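You operate a simulated robot arm through the tools that you are given. There is no shell and no other tool. Be economical: measure what you need, move in short steps, check, and stop when the job is done.

You run a simulated robot arm. Do the job below in one go: nothing can be reset, and whatever is moved stays where it is left.

Task
Stop the outfeed, stand the fallen bottle on the belt, wipe up the wet patch and start again.
Fine: shut the side gate before the start; the pad goes back. Set down upright: big bottle. What is to be rubbed or washed off counts as gone when no trace of it is left.
Where things are to end (x, y in the base frame): big bottle within 0.06 m of [0.42, 0.35].

It is judged by the outcome, as a careful person would: the job done as asked, and still so three seconds after it is handed in. It fails if anything else is knocked over, pushed out of place, dropped, spilled or broken.

Robot
A 7-joint arm with a two-finger parallel gripper, fixed in place. Base frame: the origin is at the foot of the arm, x ahead of it, y to its left, z up. Lengths are in m, angles in degrees, forces in N, time in s.
With the tool pointing down near the work surface it reaches from about 0.12 to 0.66 m from the base axis. Its first joint turns from -66.0 to 66.0 degrees. Payload 2.4 kg.
The tool frame sits at the grasp point between the pads (the TCP): z along the fingers, y along the line on which they close. The tips reach 0.03 m beyond it. Largest opening 0.094 m; finger width 0.028, thickness 0.01; the body of the gripper, 0.05 by 0.096 m, starts 0.055 m behind the TCP.
Orientation is told as [roll, pitch, yaw] about the base's x, y, z axes, in that order, counted from this pose: with the fingers straight down and closing along the base's y, the tool's x points along the base's -x, its y along +y and its z along -z.

Tools
- The arm moves only by the tool play_rows. Its argument "motion" is a list of rows, each a list of 7 numbers: the shift along the tool's x, y, z in cm, then the turn, a rotation vector about the tool's x, y, z in degrees, then the gripper command, from -1 (shut) to 1 (fully open), values between in proportion. In form: [[dx, dy, dz, ax, ay, az, hand], ...]. A call has 1 to 20 rows; each row is the pose to reach, as a shift and turn from the pose commanded when the call began, along the tool's axes at that moment. Rows are played at 5 a second. More than 0.05 m and 8.6 degrees between two rows, or a gripper value outside its range, and nothing of the call is played. Where a pose cannot be reached the arm comes as near as it can. A force on the tool above 40 N (or 10 N above the force at the start of the call, whichever is more), or a blocked arm, ends the call early, and 0.2 s more pass. Each finger travels about 0.153 m/s and halts on what it meets, pressing with about 22 N; the grip force reading is that of the motor and also rises with nothing between the fingers. The clock runs only during rows and for 0.2 s after the last one: add rows that repeat a pose to give the fingers time. The reply holds the time, the measured pose of the TCP, the force on the tool along the base axes, the opening and the grip force, in the units named above and with some noise, with the torque about the TCP (base axes, N m) and any sound that the robot's microphone picked up.
- Cameras (640 x 400 px; columns grow to the right, rows downward): "scene" is fixed at [0.0635, 0.5138, 1.4304]; the picture's right is [-0.32, -0.95, 0.00], its down [-0.71, 0.24, -0.66] and it looks along [0.63, -0.21, -0.75] (base axes); focal length 214 px, centre (320, 200). "wrist" rides on the gripper at [0.076, 0.014, -0.102] in the tool frame; the picture's right is [-0.18, 0.98, 0.00], its down [-0.75, -0.14, -0.64] and it looks along [-0.63, -0.12, 0.77] (tool axes); focal length 243 px, centre (320, 200). There is no depth. A picture from a camera that has moved, and an enlarged one, comes with that camera's place and axes in the base frame and with its lens. The place of the scene camera against the robot may be out by one fixed shift of up to 0.018 m in any direction.
- snapshot(camera): a new picture of that camera. No time passes.
- enlarge(camera, box): a new picture of the part [left, top, right, bottom] of that camera's present view, enlarged. No time passes.
- job_done(): hands the job in; it is judged then, once.

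Go step by step. Nothing tells you positions but the pictures and the camera data: compare them with the known pose of the tool, close in by small moves and look again before you grip or let go. The budget is 120 turns and 76 pictures, counting those below and the enlarged ones. Unless the task says otherwise, let go and move clear before handing in, and close with one line.

The tools are called after "Emit:" as a command line: name --pt "numbers of a row" for each row, then --argument value for the rest, lists and objects as JSON in quotes. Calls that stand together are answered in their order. play_rows: Moves the arm, as the interface text tells. Its arguments: {"type":"object","properties":{"motion":{"type":"array"}},"required":["motion"]} The other tools are called the same way: snapshot (camera) takes a picture; enlarge (camera, box) takes an enlarged picture of a part of a camera's view; job_done () hands the job in.

At the start:

```text
clock: 0.0
tool_pos: [0.3788, 0.0864, 1.2838]
orientation: [0.0, 0.0, 0.1]
wrist_force: [-0.5, -0.7, -0.3]
ft_torque: [-0.01, -0.02, -0.01]
opening: 0.0943
grip_force: 0.1
```

scene: 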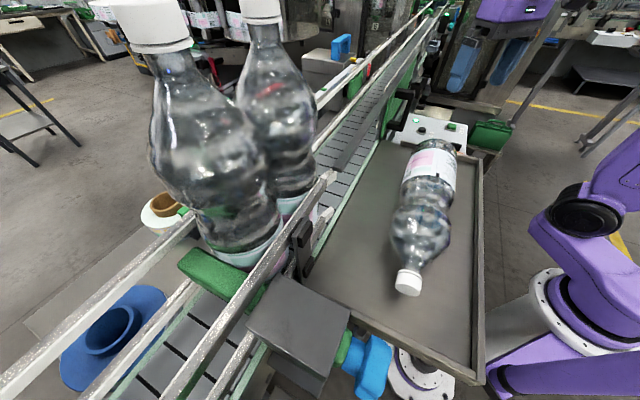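
wrist: 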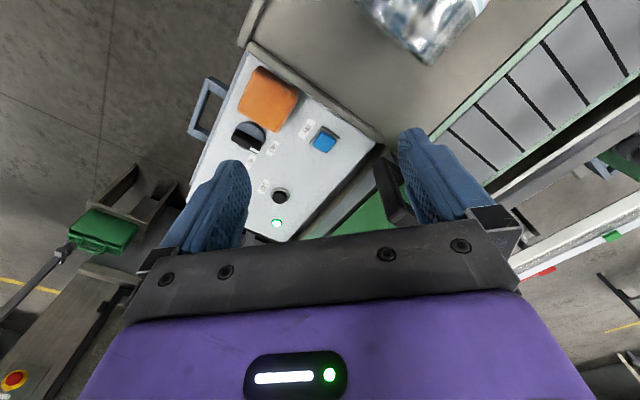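

I see a tray with a fallen bottle, a belt with two standing bottles, and a small control panel with an orange pad, a knob, and blue/black buttons. I'll look more closely first.

Emit:
enlarge --camera "wrist" --box '[180, 40, 420, 250]'

Emit:
enlarge --camera "scene" --box '[340, 80, 540, 205]'

Emit:
enlarge --camera "scene" --box '[160, 160, 400, 400]'

```text
1.90 times, centred on (300, 145) of wrist
camera zoom: at [0.302, 0.1003, 1.3866], right [0.18, 0.98, 0.0], down [0.75, -0.14, 0.64], along [0.63, -0.12, -0.77], focal length 462 px, centre (358, 305)
```

zoom: 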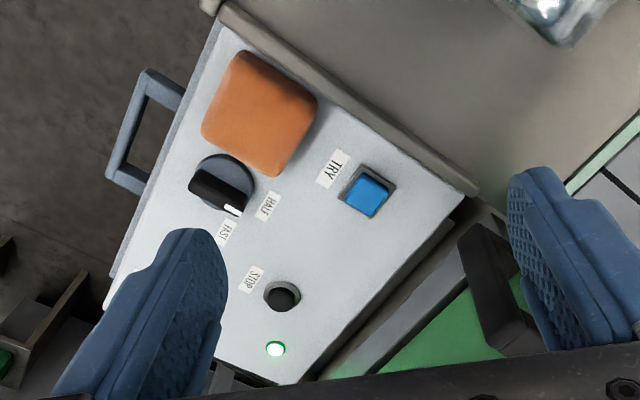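

```text
3.20 times, centred on (440, 142) of scene
camera zoom: at [0.0635, 0.5138, 1.4304], right [-0.32, -0.95, 0.0], down [-0.71, 0.24, -0.66], along [0.63, -0.21, -0.75], focal length 686 px, centre (-64, 384)
```

zoom: 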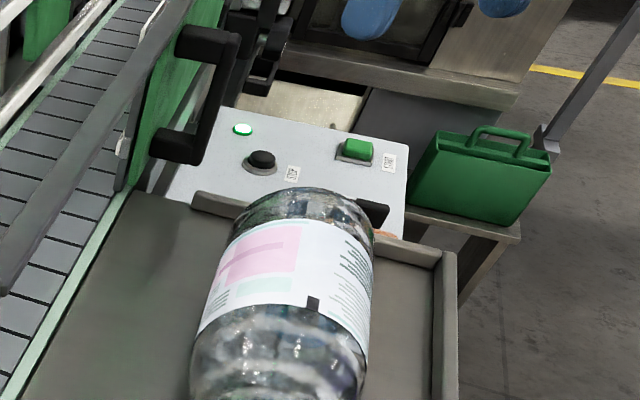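

```text
1.67 times, centred on (280, 280) of scene
camera zoom: at [0.0635, 0.5138, 1.4304], right [-0.32, -0.95, 0.0], down [-0.71, 0.24, -0.66], along [0.63, -0.21, -0.75], focal length 358 px, centre (387, 67)
```

zoom: 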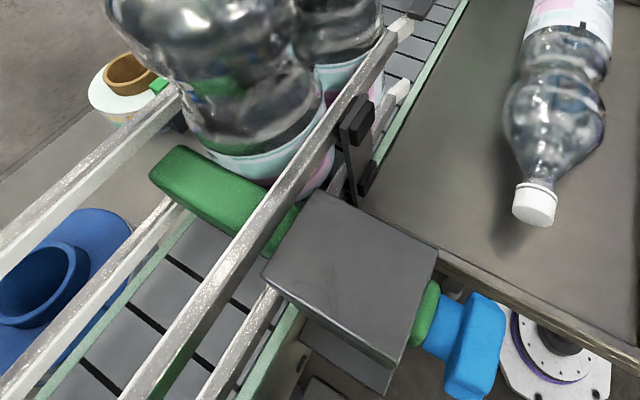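

The button colours differ between the two cameras, so I'm zooming in on the panel labels and on the gap in the rail.

Emit:
enlarge --camera "wrist" --box '[240, 110, 350, 240]'

Emit:
enlarge --camera "scene" --box '[270, 60, 430, 260]'

Emit:
enlarge --camera "scene" --box '[385, 105, 505, 180]'

```text
3.08 times, centred on (295, 175) of wrist
camera zoom: at [0.302, 0.1003, 1.3866], right [0.18, 0.98, 0.0], down [0.75, -0.14, 0.64], along [0.63, -0.12, -0.77], focal length 746 px, centre (397, 277)
```

zoom: 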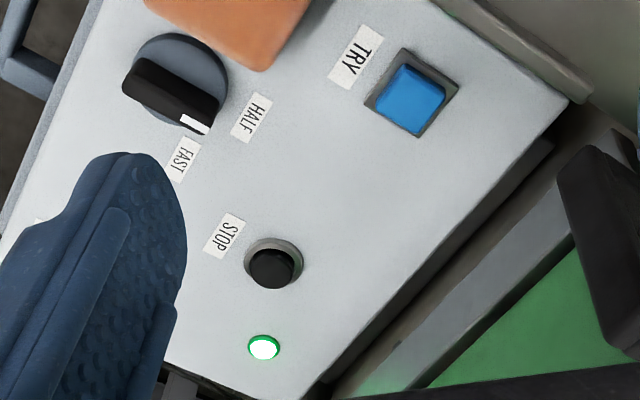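

```text
2.00 times, centred on (350, 160) of scene
camera zoom: at [0.0635, 0.5138, 1.4304], right [-0.32, -0.95, 0.0], down [-0.71, 0.24, -0.66], along [0.63, -0.21, -0.75], focal length 429 px, centre (260, 280)
```

zoom: 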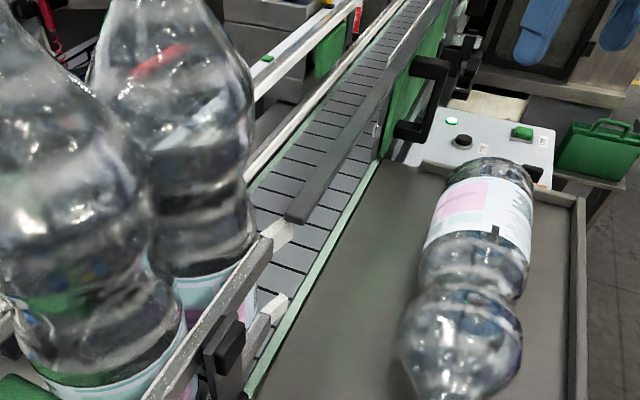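

```text
5.33 times, centred on (445, 142) of scene
camera zoom: at [0.0635, 0.5138, 1.4304], right [-0.32, -0.95, 0.0], down [-0.71, 0.24, -0.66], along [0.63, -0.21, -0.75], focal length 1144 px, centre (-347, 507)
```

zoom: 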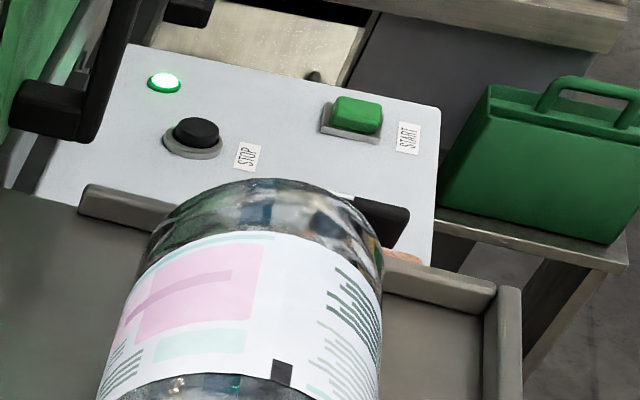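

The panel carries STOP (black), START (green), TRY (blue) and a speed knob, with the orange pad lying on it. I'll move back for a parallax view of the tray.

Emit:
play_rows --pt "4 0 0 0 0 0 1" --pt "8 0 0 0 0 0 1" --pt "12 0 0 0 0 0 1" --pt "16 0 0 0 0 0 1" --pt "18 0 0 0 0 0 1"

Emit:
snapshot --camera "wrist"

Emit:
snapshot --camera "scene"

```text
clock: 1.2
tool_pos: [0.1999, 0.0842, 1.2836]
orientation: [0.0, 0.0, 0.0]
wrist_force: [-0.4, -0.4, 0.3]
ft_torque: [0.01, 0.04, -0.01]
opening: 0.0942
grip_force: 0.0
```

```text
67 pictures are left
camera wrist: at [0.1225, 0.0984, 1.3871], right [0.18, 0.98, 0.0], down [0.75, -0.14, 0.64], along [0.63, -0.12, -0.77], focal length 243 px, centre (320, 200)
```

wrist: 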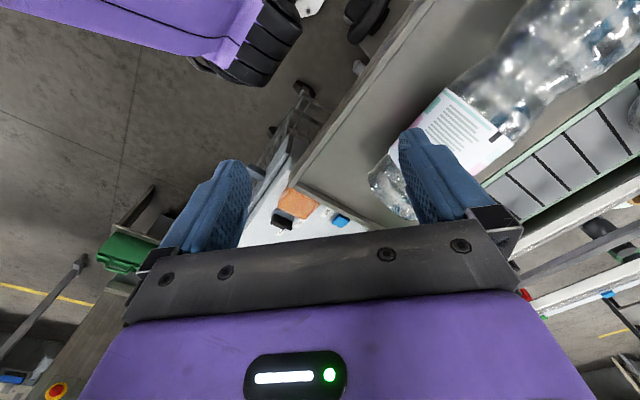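

```text
66 pictures are left
```

scene: 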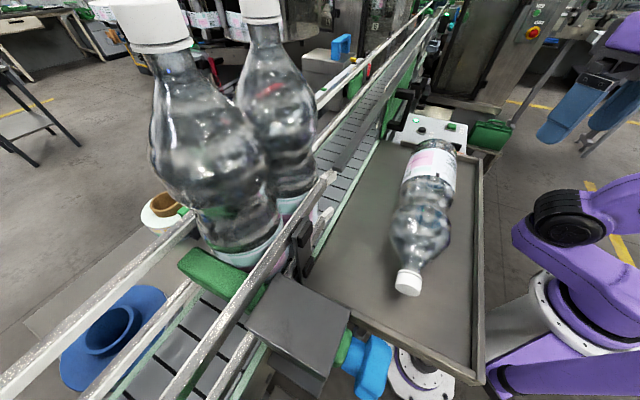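

TRY triangulates to about (0.47, 0.07, 1.04) and STOP to about (0.57, -0.03). I need a better view of the bottle, gate and wet patch, so I'll raise the arm and shift left.

Emit:
play_rows --pt "0 2 -4 0 0 0 1" --pt "0 4 -8 0 0 0 1" --pt "0 7 -11 0 0 0 1" --pt "0 11 -13 0 0 0 1" --pt "0 14 -14 0 0 0 1"

Emit:
snapshot --camera "wrist"

```text
clock: 2.4
tool_pos: [0.1963, 0.2071, 1.3511]
orientation: [0.0, 0.1, 0.1]
wrist_force: [-0.1, 0.4, 0.4]
ft_torque: [0.0, -0.02, 0.02]
opening: 0.0942
grip_force: 0.0
out of reach, approached as far as the arm can: row 2, 3, 4, 5
```

```text
65 pictures are left
camera wrist: at [0.1193, 0.2212, 1.4558], right [0.18, 0.98, 0.0], down [0.75, -0.14, 0.64], along [0.63, -0.12, -0.77], focal length 243 px, centre (320, 200)
```

wrist: 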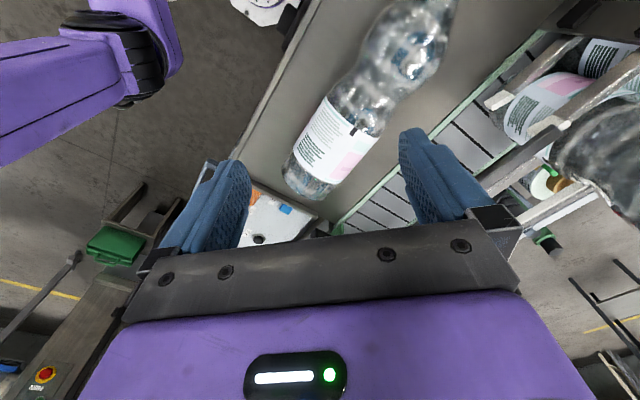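

The bottle is about 0.12 m thick and lies with its base toward the panel and its cap toward (0.15, 0.32). I'm zooming in for the waist and neck shape and the wet patch.

Emit:
enlarge --camera "wrist" --box '[230, 0, 480, 240]'

Emit:
enlarge --camera "scene" --box '[330, 130, 500, 390]'

Emit:
enlarge --camera "wrist" --box '[440, 0, 640, 240]'

```text
1.67 times, centred on (355, 120) of wrist
camera zoom: at [0.1193, 0.2212, 1.4558], right [0.18, 0.98, 0.0], down [0.75, -0.14, 0.64], along [0.63, -0.12, -0.77], focal length 404 px, centre (262, 333)
```

zoom: 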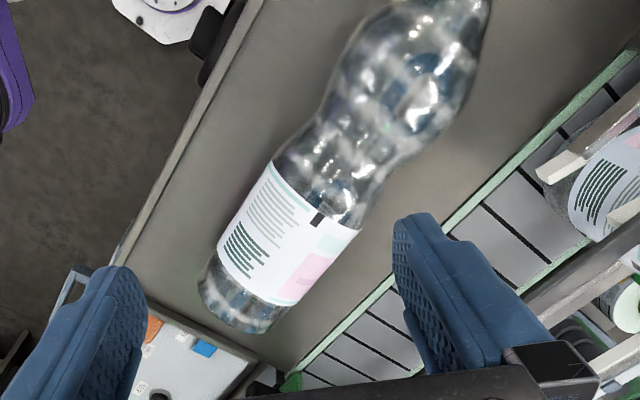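

```text
1.54 times, centred on (415, 260) of scene
camera zoom: at [0.0635, 0.5138, 1.4304], right [-0.32, -0.95, 0.0], down [-0.71, 0.24, -0.66], along [0.63, -0.21, -0.75], focal length 330 px, centre (174, 108)
```

zoom: 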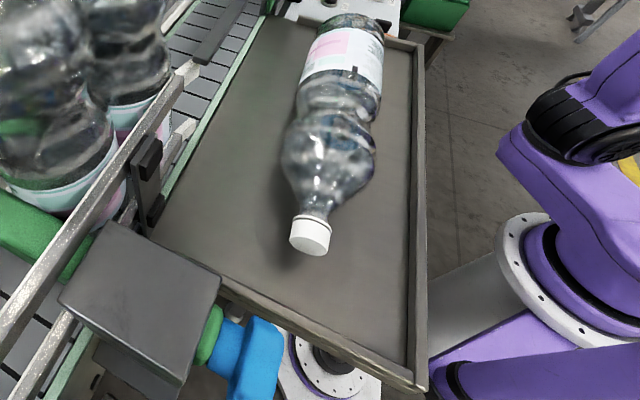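

```text
1.67 times, centred on (540, 120) of wrist
camera zoom: at [0.1193, 0.2212, 1.4558], right [0.18, 0.98, 0.0], down [0.75, -0.14, 0.64], along [0.63, -0.12, -0.77], focal length 404 px, centre (-47, 333)
```

zoom: 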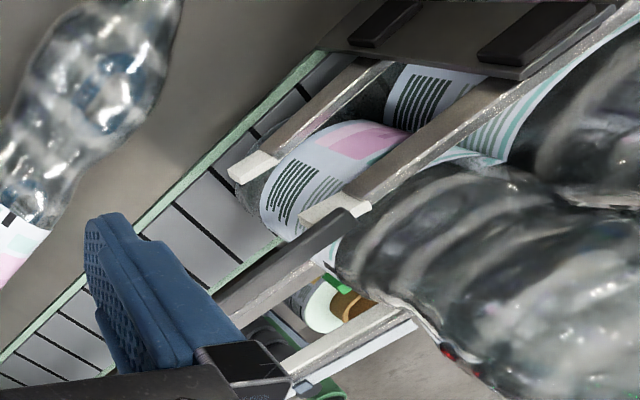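

The neck is the part to grip. First comes STOP: I'm moving above it with the fingers closed.

Emit:
play_rows --pt "0 0 4 0 0 0 1" --pt "0 -2 8 0 0 0 1" --pt "-2 -4 11 0 0 0 0.5" --pt "-5 -7 13 0 0 0 0" --pt "-9 -9 14 0 0 0 -1" --pt "-13 -11 15 0 0 0 -1" --pt "-17 -13 16 0 0 0 -1" --pt "-21 -15 16 0 0 0 -1" --pt "-25 -17.5 16 0 0 0 -1" --pt "-29 -20 16 0 0 0 -1" --pt "-32 -22 16 0 0 0 -1"

Emit:
snapshot --camera "wrist"

```text
clock: 4.8
tool_pos: [0.5156, -0.0153, 1.1923]
orientation: [0.0, 0.0, 0.0]
wrist_force: [0.4, -0.1, -0.2]
ft_torque: [0.0, -0.01, -0.01]
opening: 0.0002
grip_force: 21.8
```

```text
61 pictures are left
camera wrist: at [0.4391, -0.002, 1.2956], right [0.18, 0.98, 0.0], down [0.75, -0.14, 0.64], along [0.63, -0.12, -0.77], focal length 243 px, centre (320, 200)
```

wrist: 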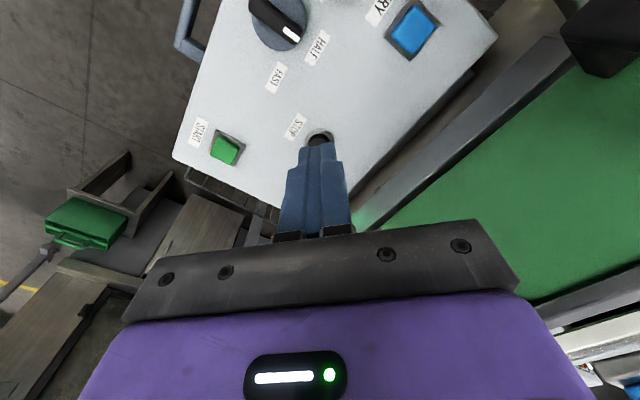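

STOP is at about (0.566, -0.028). I'll go above it and check before pressing.

Emit:
play_rows --pt "-2.5 -0.6 2 0 0 0 -1" --pt "-5 -1.3 5 0 0 0 -1" --pt "-5 -1.3 9 0 0 0 -1" --pt "-5 -1.3 11 0 0 0 -1"

Emit:
enlarge --camera "wrist" --box '[260, 60, 420, 220]'

Emit:
enlarge --camera "scene" --box '[385, 105, 505, 180]'

```text
clock: 5.8
tool_pos: [0.5672, -0.0282, 1.0839]
orientation: [0.0, 0.0, 0.0]
wrist_force: [0.5, -0.5, 0.0]
ft_torque: [0.03, 0.0, -0.03]
opening: 0.0
grip_force: 21.8
```

```text
2.50 times, centred on (340, 140) of wrist
camera zoom: at [0.4907, -0.0134, 1.1863], right [0.18, 0.98, 0.0], down [0.75, -0.14, 0.64], along [0.63, -0.12, -0.77], focal length 606 px, centre (270, 350)
```

zoom: 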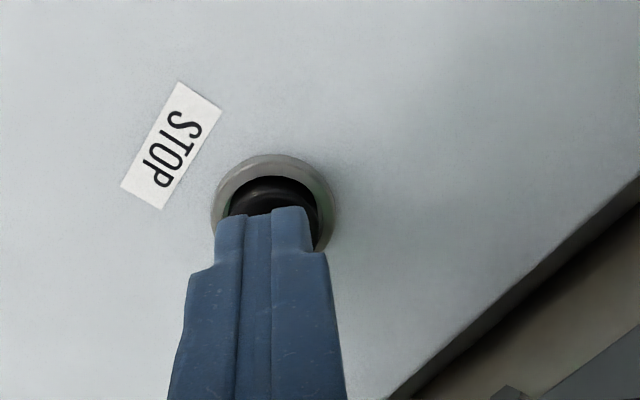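

```text
5.33 times, centred on (445, 142) of scene
camera zoom: at [0.0635, 0.5138, 1.4304], right [-0.32, -0.95, 0.0], down [-0.71, 0.24, -0.66], along [0.63, -0.21, -0.75], focal length 1144 px, centre (-347, 507)
```

zoom: 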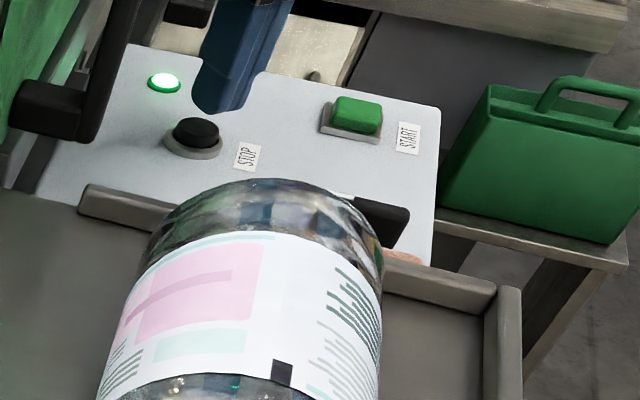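

The tip sits over STOP, so I'm pressing down slowly.

Emit:
play_rows --pt "0 0 1 0 0 0 -1" --pt "0 0 1.5 0 0 0 -1" --pt "0 0 2 0 0 0 -1" --pt "0 0 2.5 0 0 0 -1" --pt "0 0 2.8 0 0 0 -1"

Emit:
enlarge --camera "wrist" --box '[240, 60, 440, 260]'

Emit:
enlarge --camera "scene" --box '[385, 105, 505, 180]'

```text
clock: 7.1
tool_pos: [0.5664, -0.0282, 1.0614]
orientation: [0.0, -0.5, 0.0]
wrist_force: [-5.6, -0.1, 15.3]
ft_torque: [-0.01, 0.09, -0.01]
opening: 0.0
grip_force: 22.5
heard: click
stopped in row 5: the force on the tool passed its limit at 42 N (the readings are from after the stop); the commanded pose is now the measured one
```

```text
2.00 times, centred on (340, 160) of wrist
camera zoom: at [0.4885, -0.0133, 1.1646], right [0.18, 0.98, 0.0], down [0.75, -0.14, 0.65], along [0.64, -0.12, -0.76], focal length 485 px, centre (280, 280)
```

zoom: 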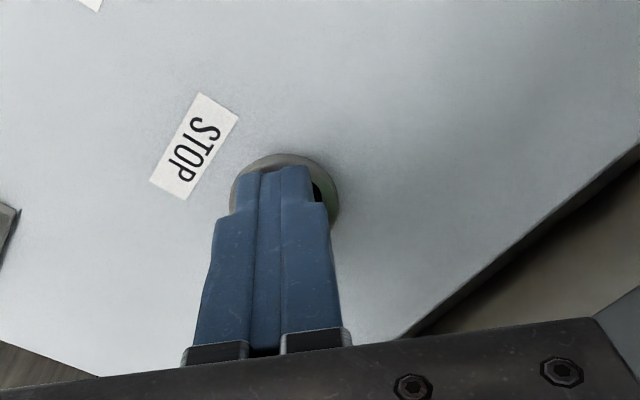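

```text
5.33 times, centred on (445, 142) of scene
camera zoom: at [0.0631, 0.5138, 1.4305], right [-0.32, -0.95, 0.0], down [-0.71, 0.24, -0.66], along [0.63, -0.21, -0.75], focal length 1144 px, centre (-347, 507)
```

zoom: 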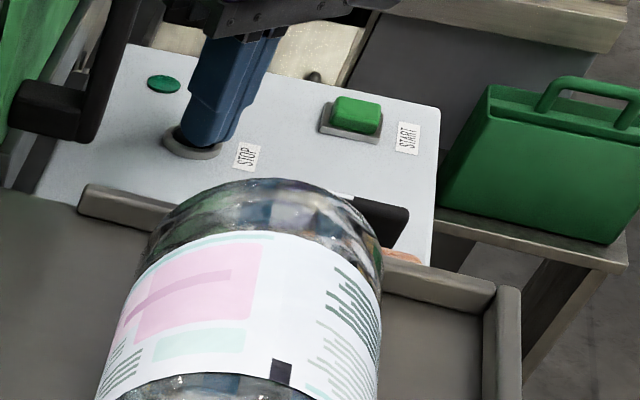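

The lamp went out, so the outfeed is stopped. I'll retreat, then test whether the wrist can turn round for the bottle grip.

Emit:
play_rows --pt "0 0 -4 0 0 0 -1" --pt "0 0 -8 0 0 0 -1" --pt "0 0 -12 0 0 0 -1" --pt "0 0 -16 0 0 0 -1" --pt "4 2 -18 0 0 0 -1" --pt "8 4 -19 0 0 0 -1" --pt "12 6 -19 0 0 0 0" --pt "16 9 -19 0 0 0 1" --pt "20 12 -19 0 0 0 1" --pt "24 15 -19 0 0 0 1" --pt "28 18 -19 0 0 0 1" --pt "30 20 -19 0 0 0 1"

Emit:
play_rows --pt "0 0 0 0 0 -8 1" --pt "0 0 0 0 0 -16 1" --pt "0 0 0 0 0 -24 1" --pt "0 0 0 0 0 -32 1" --pt "0 0 0 0 0 -40 1" --pt "0 0 0 0 0 -48 1" --pt "0 0 0 0 0 -56 1" --pt "0 0 0 0 0 -64 1" --pt "0 0 0 0 0 -72 1" --pt "0 0 0 0 0 -80 1" --pt "0 0 0 0 0 -88 1" --pt "0 0 0 0 0 -96 1" --pt "0 0 0 0 0 -104 1" --pt "0 0 0 0 0 -112 1" --pt "0 0 0 0 0 -120 1" --pt "0 0 0 0 0 -128 1" --pt "0 0 0 0 0 -136 1" --pt "0 0 0 0 0 -144 1"

Emit:
snapshot --camera "wrist"

Emit:
snapshot --camera "scene"

```text
clock: 9.7
tool_pos: [0.2662, 0.1727, 1.2497]
orientation: [0.0, -0.3, -0.1]
wrist_force: [-0.3, -0.2, 0.0]
ft_torque: [-0.01, -0.03, -0.03]
opening: 0.0941
grip_force: 0.1
```

```text
clock: 13.5
tool_pos: [0.2651, 0.1728, 1.2482]
orientation: [-0.2, 0.2, 144.1]
wrist_force: [0.5, -0.1, 0.6]
ft_torque: [-0.03, 0.02, 0.02]
opening: 0.0939
grip_force: 0.1
```

```text
56 pictures are left
camera wrist: at [0.3171, 0.1161, 1.352], right [-0.73, -0.69, 0.0], down [-0.53, 0.56, 0.64], along [-0.44, 0.47, -0.77], focal length 243 px, centre (320, 200)
```

wrist: 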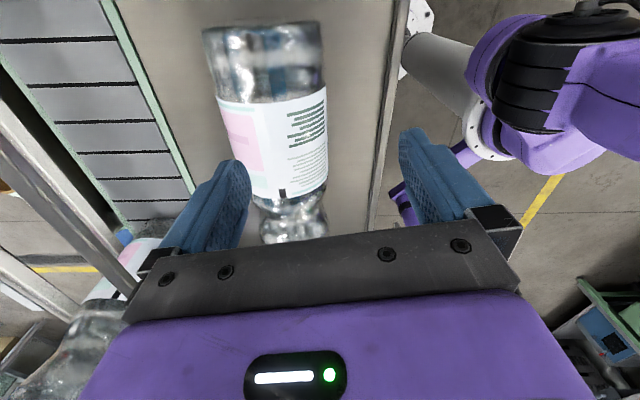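

```text
55 pictures are left
```

scene: 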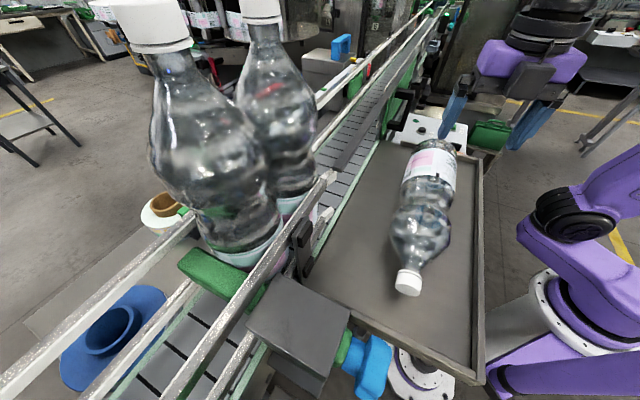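

The wrist reaches yaw 144. Combining views puts the bottle's top at z≈1.165, its diameter near 0.095, the tray floor near 1.07, and a narrower waist near (0.21, 0.26). I'm moving forward to see the waist.

Emit:
play_rows --pt "-3 0 0 0 0 0 1" --pt "-6 0 0 0 0 0 1" --pt "-8 0 0 0 0 0 1"

Emit:
snapshot --camera "wrist"

Emit:
snapshot --camera "scene"

```text
clock: 14.3
tool_pos: [0.1989, 0.2184, 1.2479]
orientation: [-0.3, 0.4, 144.0]
wrist_force: [0.8, 0.5, 0.9]
ft_torque: [0.02, -0.02, -0.02]
opening: 0.0938
grip_force: 0.0
```

```text
54 pictures are left
camera wrist: at [0.2512, 0.1622, 1.3513], right [-0.73, -0.69, 0.0], down [-0.53, 0.56, 0.64], along [-0.44, 0.47, -0.77], focal length 243 px, centre (320, 200)
```

wrist: 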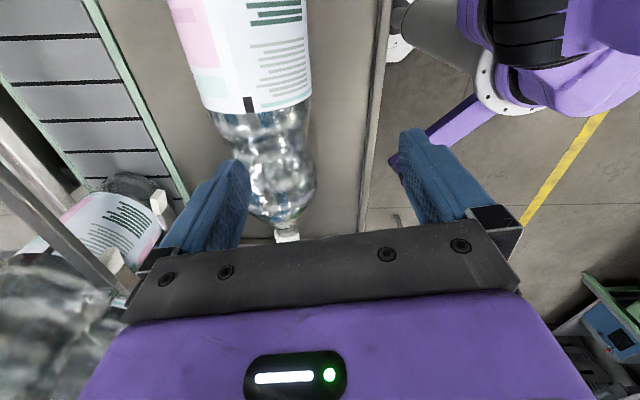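

```text
53 pictures are left
```

scene: 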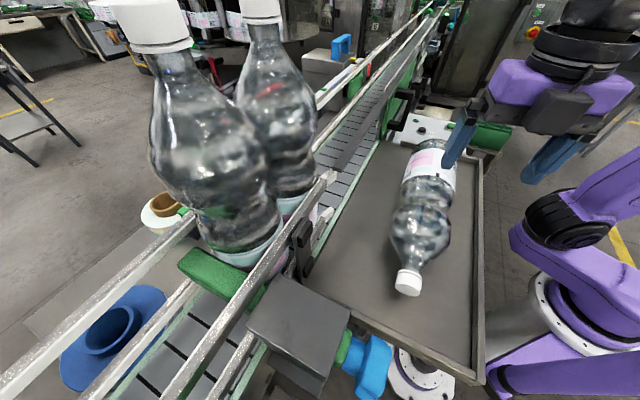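

Emit:
enlarge --camera "wrist" --box '[150, 80, 390, 250]'

```text
2.35 times, centred on (270, 165) of wrist
camera zoom: at [0.2512, 0.1622, 1.3513], right [-0.73, -0.69, 0.0], down [-0.53, 0.56, 0.64], along [-0.44, 0.47, -0.77], focal length 571 px, centre (438, 282)
```

zoom: 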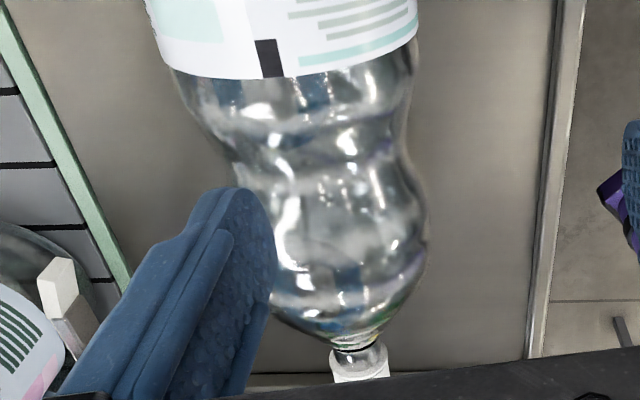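

The waist is about 0.07 wide and centred near (0.206, 0.288), with the axis at about 137.5°. I'm aligning above it.

Emit:
play_rows --pt "-1.2 -2 0 0 0 2 1" --pt "-2.4 -4 0 0 0 4 1" --pt "-3.55 -6.07 0 0 0 6.5 1" --pt "-3.55 -6.07 2 0 0 6.5 1"

Emit:
snapshot --camera "wrist"

Emit:
snapshot --camera "scene"

```text
clock: 15.3
tool_pos: [0.2077, 0.2894, 1.2275]
orientation: [-0.2, 0.3, 137.6]
wrist_force: [0.0, -0.8, -0.8]
ft_torque: [0.03, -0.02, 0.02]
opening: 0.0939
grip_force: 0.1
```

```text
51 pictures are left
camera wrist: at [0.2529, 0.2281, 1.3312], right [-0.8, -0.6, -0.01], down [-0.46, 0.61, 0.64], along [-0.38, 0.51, -0.77], focal length 243 px, centre (320, 200)
```

wrist: 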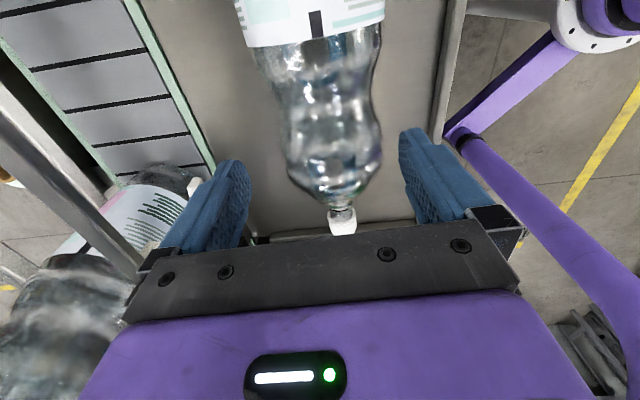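

```text
50 pictures are left
```

scene: 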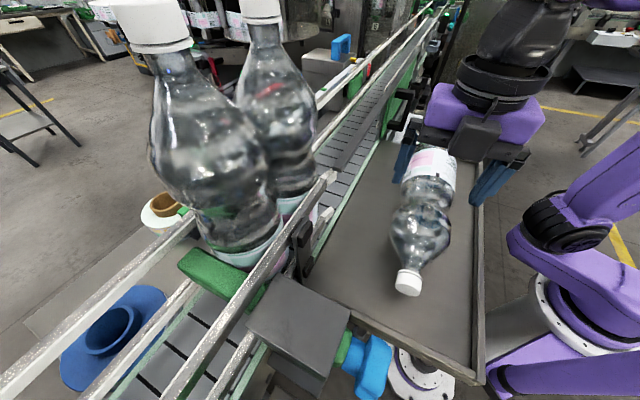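

Emit:
enlarge --camera "wrist" --box '[220, 20, 420, 240]'

```text
1.82 times, centred on (320, 130) of wrist
camera zoom: at [0.2529, 0.2281, 1.3312], right [-0.8, -0.6, -0.01], down [-0.46, 0.61, 0.64], along [-0.38, 0.51, -0.77], focal length 441 px, centre (320, 327)
```

zoom: 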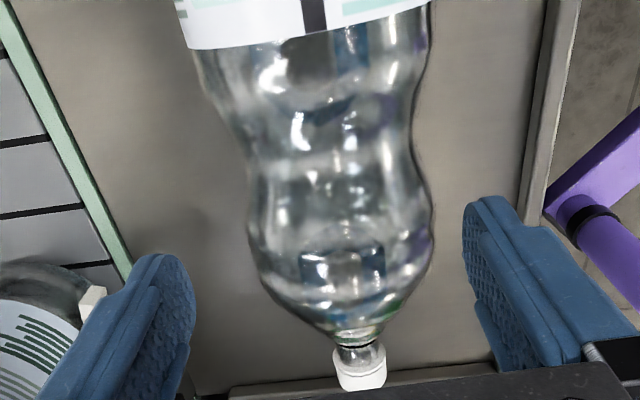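

Small correction of +0.5 cm in tool y and +1 cm in tool x, then I'll descend around the waist with the fingers open.

Emit:
play_rows --pt "1 0.5 0 0 0 0 1" --pt "1 0.5 3 0 0 0 1" --pt "1 0.5 5 0 0 0 1" --pt "1 0.5 7 0 0 0 1" --pt "1 0.5 8.5 0 0 0 1" --pt "1 0.5 9.5 0 0 0 1" --pt "1 0.5 10.3 0 0 0 1"

Emit:
snapshot --camera "wrist"

Emit:
enlarge --camera "scene" --box '[360, 80, 520, 310]'

```text
clock: 16.9
tool_pos: [0.2106, 0.2777, 1.1259]
orientation: [-0.3, 0.3, 137.5]
wrist_force: [0.0, 0.5, -0.3]
ft_torque: [-0.01, 0.0, 0.01]
opening: 0.0938
grip_force: 0.1
```

```text
48 pictures are left
camera wrist: at [0.2564, 0.2167, 1.2286], right [-0.8, -0.6, -0.01], down [-0.46, 0.61, 0.64], along [-0.38, 0.51, -0.77], focal length 243 px, centre (320, 200)
```

wrist: 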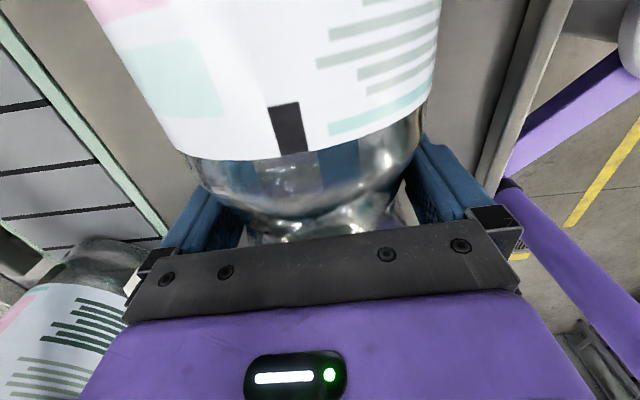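

```text
1.74 times, centred on (440, 195) of scene
camera zoom: at [0.0635, 0.5138, 1.4304], right [-0.32, -0.95, 0.0], down [-0.71, 0.24, -0.66], along [0.63, -0.21, -0.75], focal length 373 px, centre (111, 209)
```

zoom: 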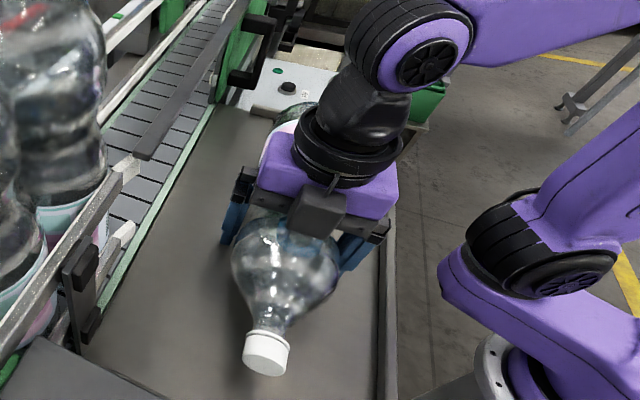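

The fingers straddle the waist freely, so I'm closing them.

Emit:
play_rows --pt "0 0 0 0 0 0 0.6" --pt "0 0 0 0 0 0 0.2" --pt "0 0 0 0 0 0 -0.3" --pt "0 0 0 0 0 0 -1" --pt "0 0 0 0 0 0 -1"

Emit:
play_rows --pt "0 0 -1 0 0 0 -1" --pt "0 0 -3 0 0 0 -1" --pt "0 0 -5 0 0 0 -1"

Emit:
snapshot --camera "scene"

```text
clock: 18.1
tool_pos: [0.2113, 0.2785, 1.1249]
orientation: [-0.2, 0.3, 137.5]
wrist_force: [3.0, 1.7, 0.2]
ft_torque: [0.14, 0.0, 0.15]
opening: 0.0862
grip_force: 22.4
```

```text
clock: 18.9
tool_pos: [0.2112, 0.2786, 1.1754]
orientation: [-0.2, 0.4, 137.5]
wrist_force: [-0.1, 0.3, -14.0]
ft_torque: [0.35, 0.36, 0.0]
opening: 0.0808
grip_force: 22.1
```

```text
46 pictures are left
```

scene: 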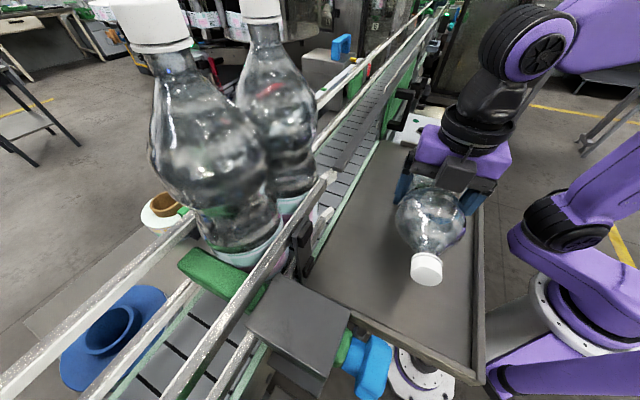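

The bottle is held, weighs about 1.4 kg and is lifting. Next I lift further while tipping it upright.

Emit:
play_rows --pt "0 0 -1.5 0 -5 0 -1" --pt "0 0 -3 0 -11 0 -1" --pt "0 0 -4.5 0 -17 0 -1" --pt "0 0 -6 0 -23 0 -1" --pt "0 0 -7.5 0 -29 0 -1" --pt "0 0 -9 0 -35 0 -1" --pt "0 0 -10 0 -41 0 -1" --pt "0 0 -11 0 -47 0 -1"

Emit:
snapshot --camera "scene"

```text
clock: 20.7
tool_pos: [0.2112, 0.2778, 1.2861]
orientation: [-0.4, -46.7, 137.7]
wrist_force: [0.1, 0.1, -15.6]
ft_torque: [0.11, 0.15, 0.03]
opening: 0.0805
grip_force: 22.3
```

```text
45 pictures are left
```

scene: 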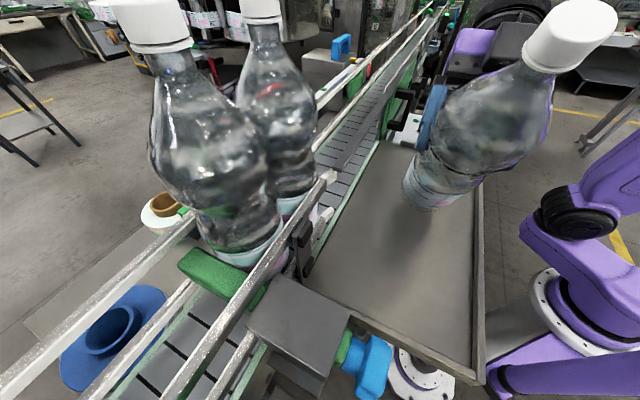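

The bottle is about 29° from upright. I'll keep tipping with a bit more lift.

Emit:
play_rows --pt "-1.1 0 -1 0 -6 0 -1" --pt "-2.2 0 -2 0 -12 0 -1" --pt "-3.3 0 -3 0 -18 0 -1" --pt "-4.4 0 -4.1 0 -24 0 -1"

Emit:
snapshot --camera "wrist"

Emit:
snapshot --camera "scene"

```text
clock: 21.7
tool_pos: [0.2106, 0.2777, 1.3445]
orientation: [-0.6, -70.6, 138.1]
wrist_force: [-0.1, 1.6, -15.4]
ft_torque: [-0.13, -0.13, -0.02]
opening: 0.0799
grip_force: 22.4
```

```text
44 pictures are left
camera wrist: at [0.2911, 0.1855, 1.307], right [-0.71, -0.68, 0.17], down [0.36, -0.14, 0.92], along [-0.61, 0.72, 0.34], focal length 243 px, centre (320, 200)
```

wrist: 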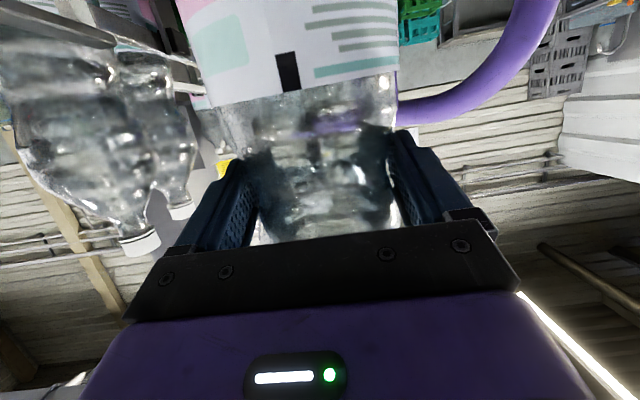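

```text
43 pictures are left
```

scene: 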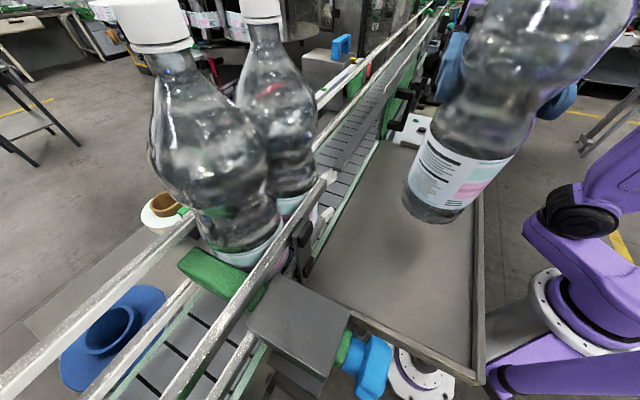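

I need the bottle's remaining lean, so I'm zooming in on it.

Emit:
enlarge --camera "scene" --box '[380, 0, 640, 240]'

```text
1.67 times, centred on (510, 120) of scene
camera zoom: at [0.0636, 0.5139, 1.4304], right [-0.32, -0.95, 0.0], down [-0.71, 0.24, -0.66], along [0.63, -0.21, -0.75], focal length 358 px, centre (3, 333)
```

zoom: 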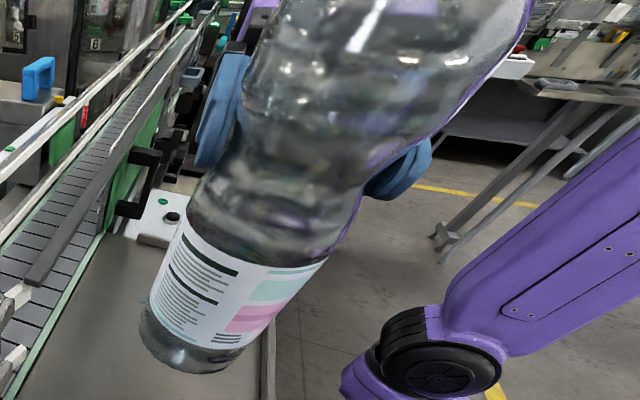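

The lean is still about 10°. I'll correct it, then set the bottle upright on the tray to survey the belt and regrip squarely.

Emit:
play_rows --pt "0 0 0 0 -5 0 -1" --pt "0 0 0 0 -10 0 -1" --pt "0 0 0 0 -10 0 -1"

Emit:
play_rows --pt "1.5 0 0.24 0 0 0 -1" --pt "3 0 0.47 0 0 0 -1" --pt "4.5 0 0.7 0 0 0 -1" --pt "5.5 0 0.86 0 0 0 -1"

Emit:
enlarge --camera "scene" --box '[360, 20, 600, 260]'

```text
clock: 22.5
tool_pos: [0.2099, 0.2785, 1.3438]
orientation: [-1.2, -80.6, 138.6]
wrist_force: [-1.2, 0.2, -15.2]
ft_torque: [-0.2, -0.23, 0.01]
opening: 0.0804
grip_force: 21.9
```

```text
clock: 23.5
tool_pos: [0.2125, 0.2788, 1.2883]
orientation: [-1.5, -80.6, 138.9]
wrist_force: [0.7, -0.2, -15.4]
ft_torque: [-0.2, -0.21, 0.01]
opening: 0.0807
grip_force: 21.8
```

```text
1.67 times, centred on (480, 140) of scene
camera zoom: at [0.0636, 0.5139, 1.4304], right [-0.32, -0.95, 0.0], down [-0.71, 0.24, -0.66], along [0.63, -0.21, -0.75], focal length 358 px, centre (53, 300)
```

zoom: 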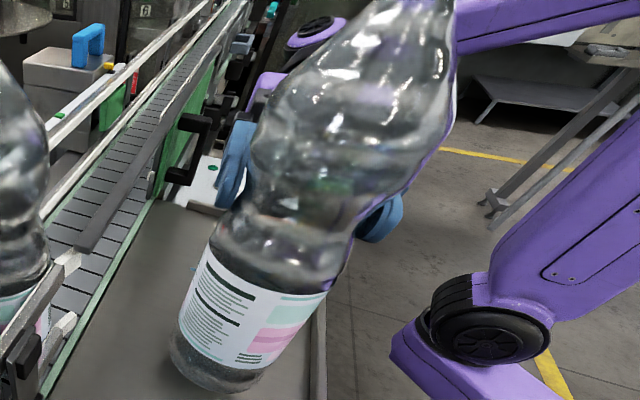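

It's now vertical. Lowering slowly to find the tray.

Emit:
play_rows --pt "0.5 0 0.08 0 0 0 -1" --pt "1 0 0.16 0 0 0 -1" --pt "1.5 0 0.24 0 0 0 -1" --pt "2 0 0.31 0 0 0 -1"

```text
clock: 24.5
tool_pos: [0.2111, 0.2787, 1.2695]
orientation: [-1.3, -80.7, 138.9]
wrist_force: [-0.2, 0.6, -15.1]
ft_torque: [-0.21, -0.23, -0.02]
opening: 0.0804
grip_force: 21.7
```

Emit:
play_rows --pt "0.4 0 0.06 0 0 0 -1" --pt "0.8 0 0.12 0 0 0 -1" --pt "1.2 0 0.19 0 0 0 -1" --pt "1.5 0 0.24 0 0 0 -1"

Emit:
enlarge --camera "scene" --box '[360, 20, 600, 260]'

```text
clock: 25.5
tool_pos: [0.2094, 0.279, 1.2573]
orientation: [-2.7, -81.2, 140.3]
wrist_force: [-7.8, 6.6, 32.1]
ft_torque: [0.45, 0.6, -0.03]
opening: 0.0866
grip_force: 22.8
```

```text
1.67 times, centred on (480, 140) of scene
camera zoom: at [0.063, 0.5137, 1.4305], right [-0.32, -0.95, 0.0], down [-0.71, 0.24, -0.66], along [0.63, -0.21, -0.75], focal length 358 px, centre (53, 300)
```

zoom: 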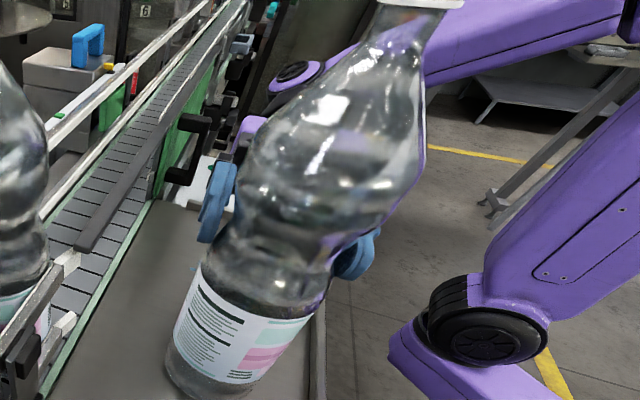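

Contact made. I'll relieve the pressure, then open the fingers.

Emit:
play_rows --pt "-0.3 0 -0.04 0 0 0 -1" --pt "-0.3 0 -0.04 0 0 0 -1"

```text
clock: 26.1
tool_pos: [0.2105, 0.2787, 1.2563]
orientation: [-0.6, -80.7, 138.2]
wrist_force: [-5.7, 4.7, 8.6]
ft_torque: [0.31, 0.42, 0.01]
opening: 0.0866
grip_force: 22.0
```

Emit:
play_rows --pt "0 0 0 0 0 0 0.87" --pt "0 0 0 0 0 0 0.9" --pt "0 0 0 0 0 0 0.95" --pt "0 0 0 0 0 0 1" --pt "0 0 0 0 0 0 1"

Emit:
snapshot --camera "scene"

Emit:
snapshot --camera "wrist"

```text
clock: 27.3
tool_pos: [0.2107, 0.2784, 1.257]
orientation: [-1.5, -80.5, 139.0]
wrist_force: [0.3, -1.5, 0.3]
ft_torque: [0.0, 0.01, 0.02]
opening: 0.0939
grip_force: 0.0
```

```text
39 pictures are left
```

scene: 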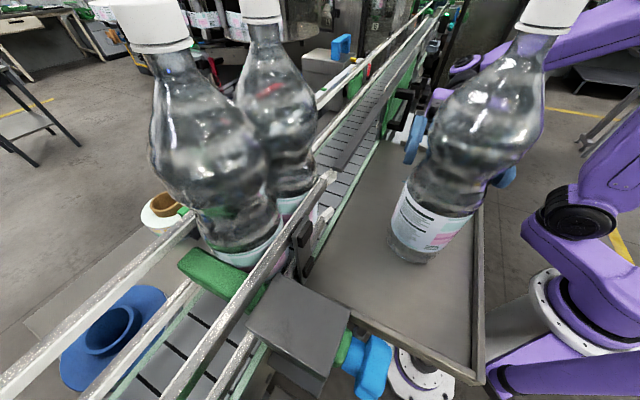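

```text
38 pictures are left
camera wrist: at [0.2849, 0.1922, 1.1991], right [-0.69, -0.71, 0.18], down [0.47, -0.24, 0.85], along [-0.55, 0.67, 0.5], focal length 243 px, centre (320, 200)
```

wrist: 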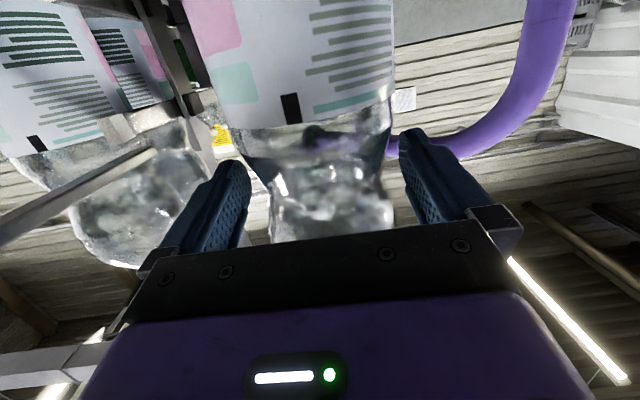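

The bottle stands upright on the tray. I'm backing straight out.

Emit:
play_rows --pt "0 0 -2 0 0 0 1" --pt "0 0 -4 0 0 0 1" --pt "0 0 -7 0 0 0 1" --pt "0 0 -11 0 0 0 1" --pt "0 0 -14 0 0 0 1"

Emit:
snapshot --camera "scene"

```text
clock: 28.5
tool_pos: [0.3142, 0.1859, 1.2789]
orientation: [-1.5, -80.7, 138.8]
wrist_force: [0.4, -0.3, -0.1]
ft_torque: [0.02, 0.0, -0.02]
opening: 0.0939
grip_force: 0.1
```

```text
37 pictures are left
```

scene: 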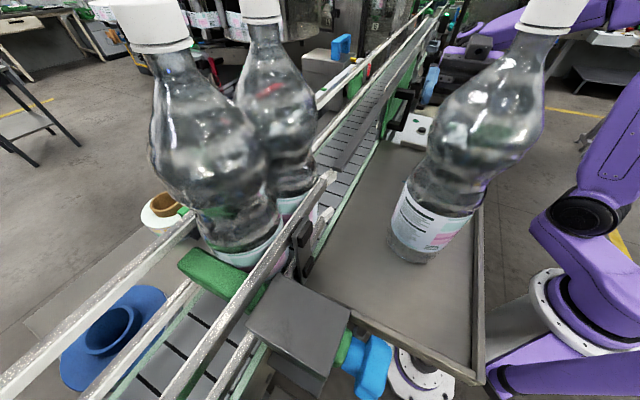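

Now I'll return the tool to pointing down and turn it to survey the belt, gap and gate.

Emit:
play_rows --pt "0 0 0 0 8 0 1" --pt "0 0 0 0 16 0 1" --pt "0 0 0 0 24 0 1" --pt "0 0 0 0 32 0 1" --pt "0 0 0 0 40 0 1" --pt "0 0 0 0 48 0 1" --pt "0 0 0 0 56 0 1" --pt "0 0 0 0 64 0 1" --pt "0 0 0 0 72 0 1" --pt "0 0 0 0 80.5 0 1"

Emit:
play_rows --pt "0 0 0 0 0 8 1" --pt "0 0 0 0 0 16 1" --pt "0 0 0 0 0 24 1" --pt "0 0 0 0 0 32 1" --pt "0 0 0 0 0 40 1" --pt "0 0 0 0 0 48 1" --pt "0 0 0 0 0 56 1" --pt "0 0 0 0 0 64 1" --pt "0 0 0 0 0 72 1" --pt "0 0 0 0 0 80 1" --pt "0 0 0 0 0 88 1" --pt "0 0 0 0 0 93 1"

Emit:
snapshot --camera "wrist"

```text
clock: 30.7
tool_pos: [0.3125, 0.1851, 1.2784]
orientation: [-0.2, -0.1, 137.5]
wrist_force: [0.1, 0.5, -0.3]
ft_torque: [-0.02, 0.0, 0.0]
opening: 0.0942
grip_force: 0.0
```

```text
clock: 33.3
tool_pos: [0.3132, 0.1855, 1.279]
orientation: [0.2, -0.3, 44.3]
wrist_force: [0.5, -0.3, 0.6]
ft_torque: [-0.02, -0.02, 0.0]
opening: 0.094
grip_force: 0.1
```

```text
36 pictures are left
camera wrist: at [0.2484, 0.1418, 1.3828], right [-0.56, 0.83, 0.0], down [0.64, 0.42, 0.64], along [0.53, 0.36, -0.76], focal length 243 px, centre (320, 200)
```

wrist: 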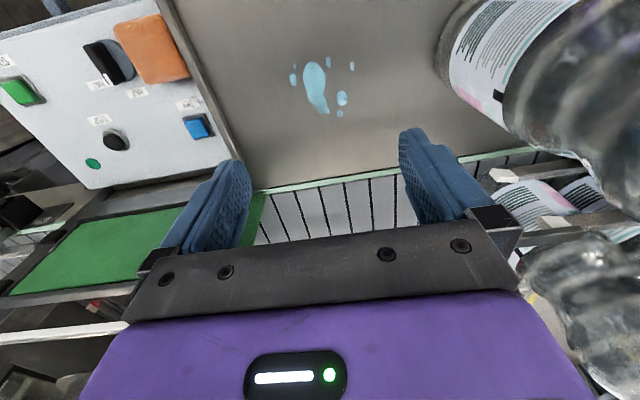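

I can see the wet patch now: light-blue spots on the tray, where the bottle was lying. I'll move forward and up to see the belt gap and gate.

Emit:
play_rows --pt "-2 0 -2 0 0 0 1" --pt "-5 0 -4 0 0 0 1" --pt "-9 0 -5 0 0 0 1" --pt "-12 0 -5 0 0 0 1"

Emit:
snapshot --camera "wrist"

```text
clock: 34.3
tool_pos: [0.3996, 0.2676, 1.3306]
orientation: [0.2, -0.2, 44.5]
wrist_force: [-0.2, 0.2, 0.4]
ft_torque: [0.04, 0.0, 0.0]
opening: 0.0937
grip_force: 0.0
```

```text
35 pictures are left
camera wrist: at [0.3347, 0.2245, 1.433], right [-0.56, 0.83, 0.0], down [0.64, 0.42, 0.64], along [0.53, 0.36, -0.76], focal length 243 px, centre (320, 200)
```

wrist: 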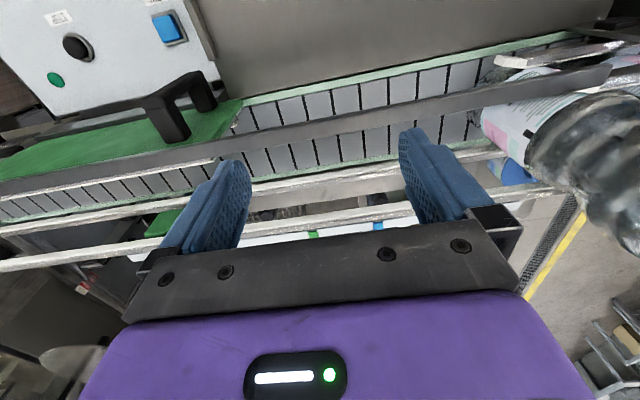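

Emit:
enlarge --camera "wrist" --box '[420, 10, 640, 180]'

Emit:
enlarge --camera "wrist" --box '[0, 50, 270, 240]'

Emit:
enlarge --camera "scene" --box '[280, 70, 430, 250]'

```text
2.35 times, centred on (530, 95) of wrist
camera zoom: at [0.3347, 0.2245, 1.433], right [-0.56, 0.83, 0.0], down [0.64, 0.42, 0.64], along [0.53, 0.36, -0.76], focal length 571 px, centre (-174, 447)
```

zoom: 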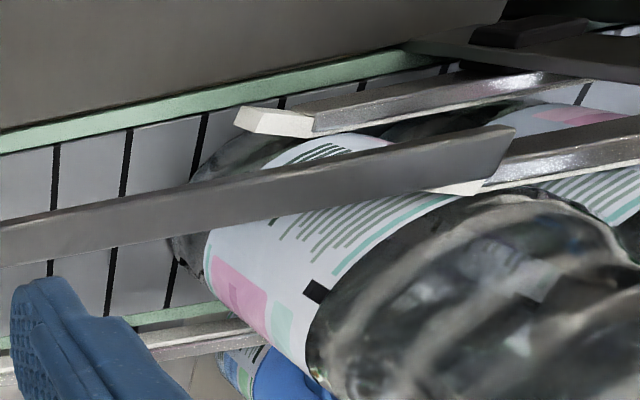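

```text
2.11 times, centred on (135, 145) of wrist
camera zoom: at [0.3347, 0.2245, 1.433], right [-0.56, 0.83, 0.0], down [0.64, 0.42, 0.64], along [0.53, 0.36, -0.76], focal length 511 px, centre (710, 316)
```

zoom: 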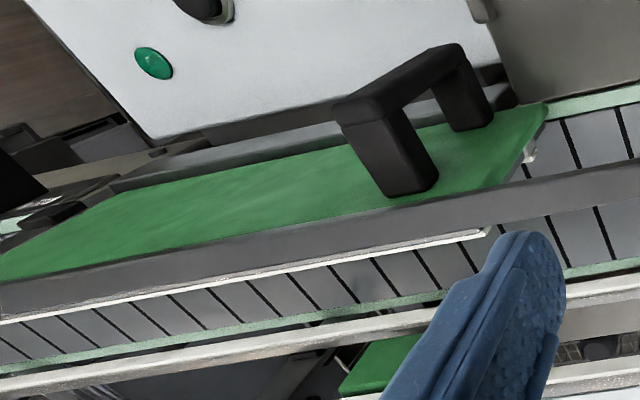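

```text
2.22 times, centred on (355, 160) of scene
camera zoom: at [0.0636, 0.5137, 1.4304], right [-0.32, -0.95, 0.0], down [-0.71, 0.24, -0.66], along [0.63, -0.21, -0.75], focal length 477 px, centre (242, 289)
```

zoom: 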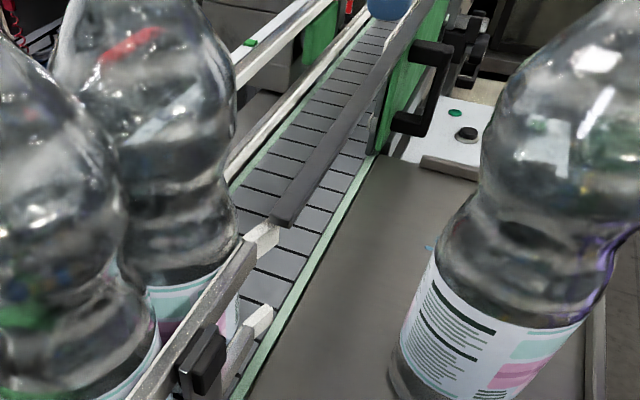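

The wet spots are at about (0.33, 0.17). A dark bar runs along the near belt edge at z≈1.25, so the bottle has to go over it. I'll test, with nothing in the hand, how high the arm reaches there with the tool horizontal.

Emit:
play_rows --pt "0 0 0 0 -8 0 1" --pt "0 0 0 0 -16 0 1" --pt "0 0 0 0 -24 0 1" --pt "0 0 0 0 -32 0 1" --pt "0 0 0 0 -40 0 1" --pt "0 0 0 0 -48 0 1" --pt "0 0 0 0 -56 0 1" --pt "0 0 0 0 -64 0 1" --pt "0 0 0 0 -72 0 1" --pt "0 0 0 0 -80 0 1"

Emit:
play_rows --pt "-4 0 0 0 0 0 1" --pt "-8 0 0 0 0 0 1" --pt "-12 0 0 0 0 0 1" --pt "-16 0 0 0 0 0 1" --pt "-20 0 0 0 0 0 1" --pt "-23 0 0 0 0 0 1"

```text
clock: 36.5
tool_pos: [0.3987, 0.2681, 1.3304]
orientation: [1.3, -80.2, 43.2]
wrist_force: [0.5, 0.5, 0.0]
ft_torque: [0.01, -0.02, 0.02]
opening: 0.0939
grip_force: 0.1
```

```text
clock: 37.9
tool_pos: [0.4286, 0.2968, 1.5549]
orientation: [1.3, -80.1, 43.0]
wrist_force: [0.0, -0.3, -0.7]
ft_torque: [0.0, 0.0, 0.02]
opening: 0.0939
grip_force: 0.0
```

It reaches z=1.555 without trouble. I'll test a bit higher and further out.

Emit:
play_rows --pt "-2 0 3 0 0 0 1" --pt "-4 0 6 0 0 0 1" --pt "-5 0 8 0 0 0 1"

```text
clock: 38.7
tool_pos: [0.4829, 0.352, 1.5779]
orientation: [1.3, -80.1, 43.1]
wrist_force: [0.9, 0.1, -0.3]
ft_torque: [0.02, 0.04, 0.02]
opening: 0.0941
grip_force: 0.1
out of reach, approached as far as the arm can: row 3
```

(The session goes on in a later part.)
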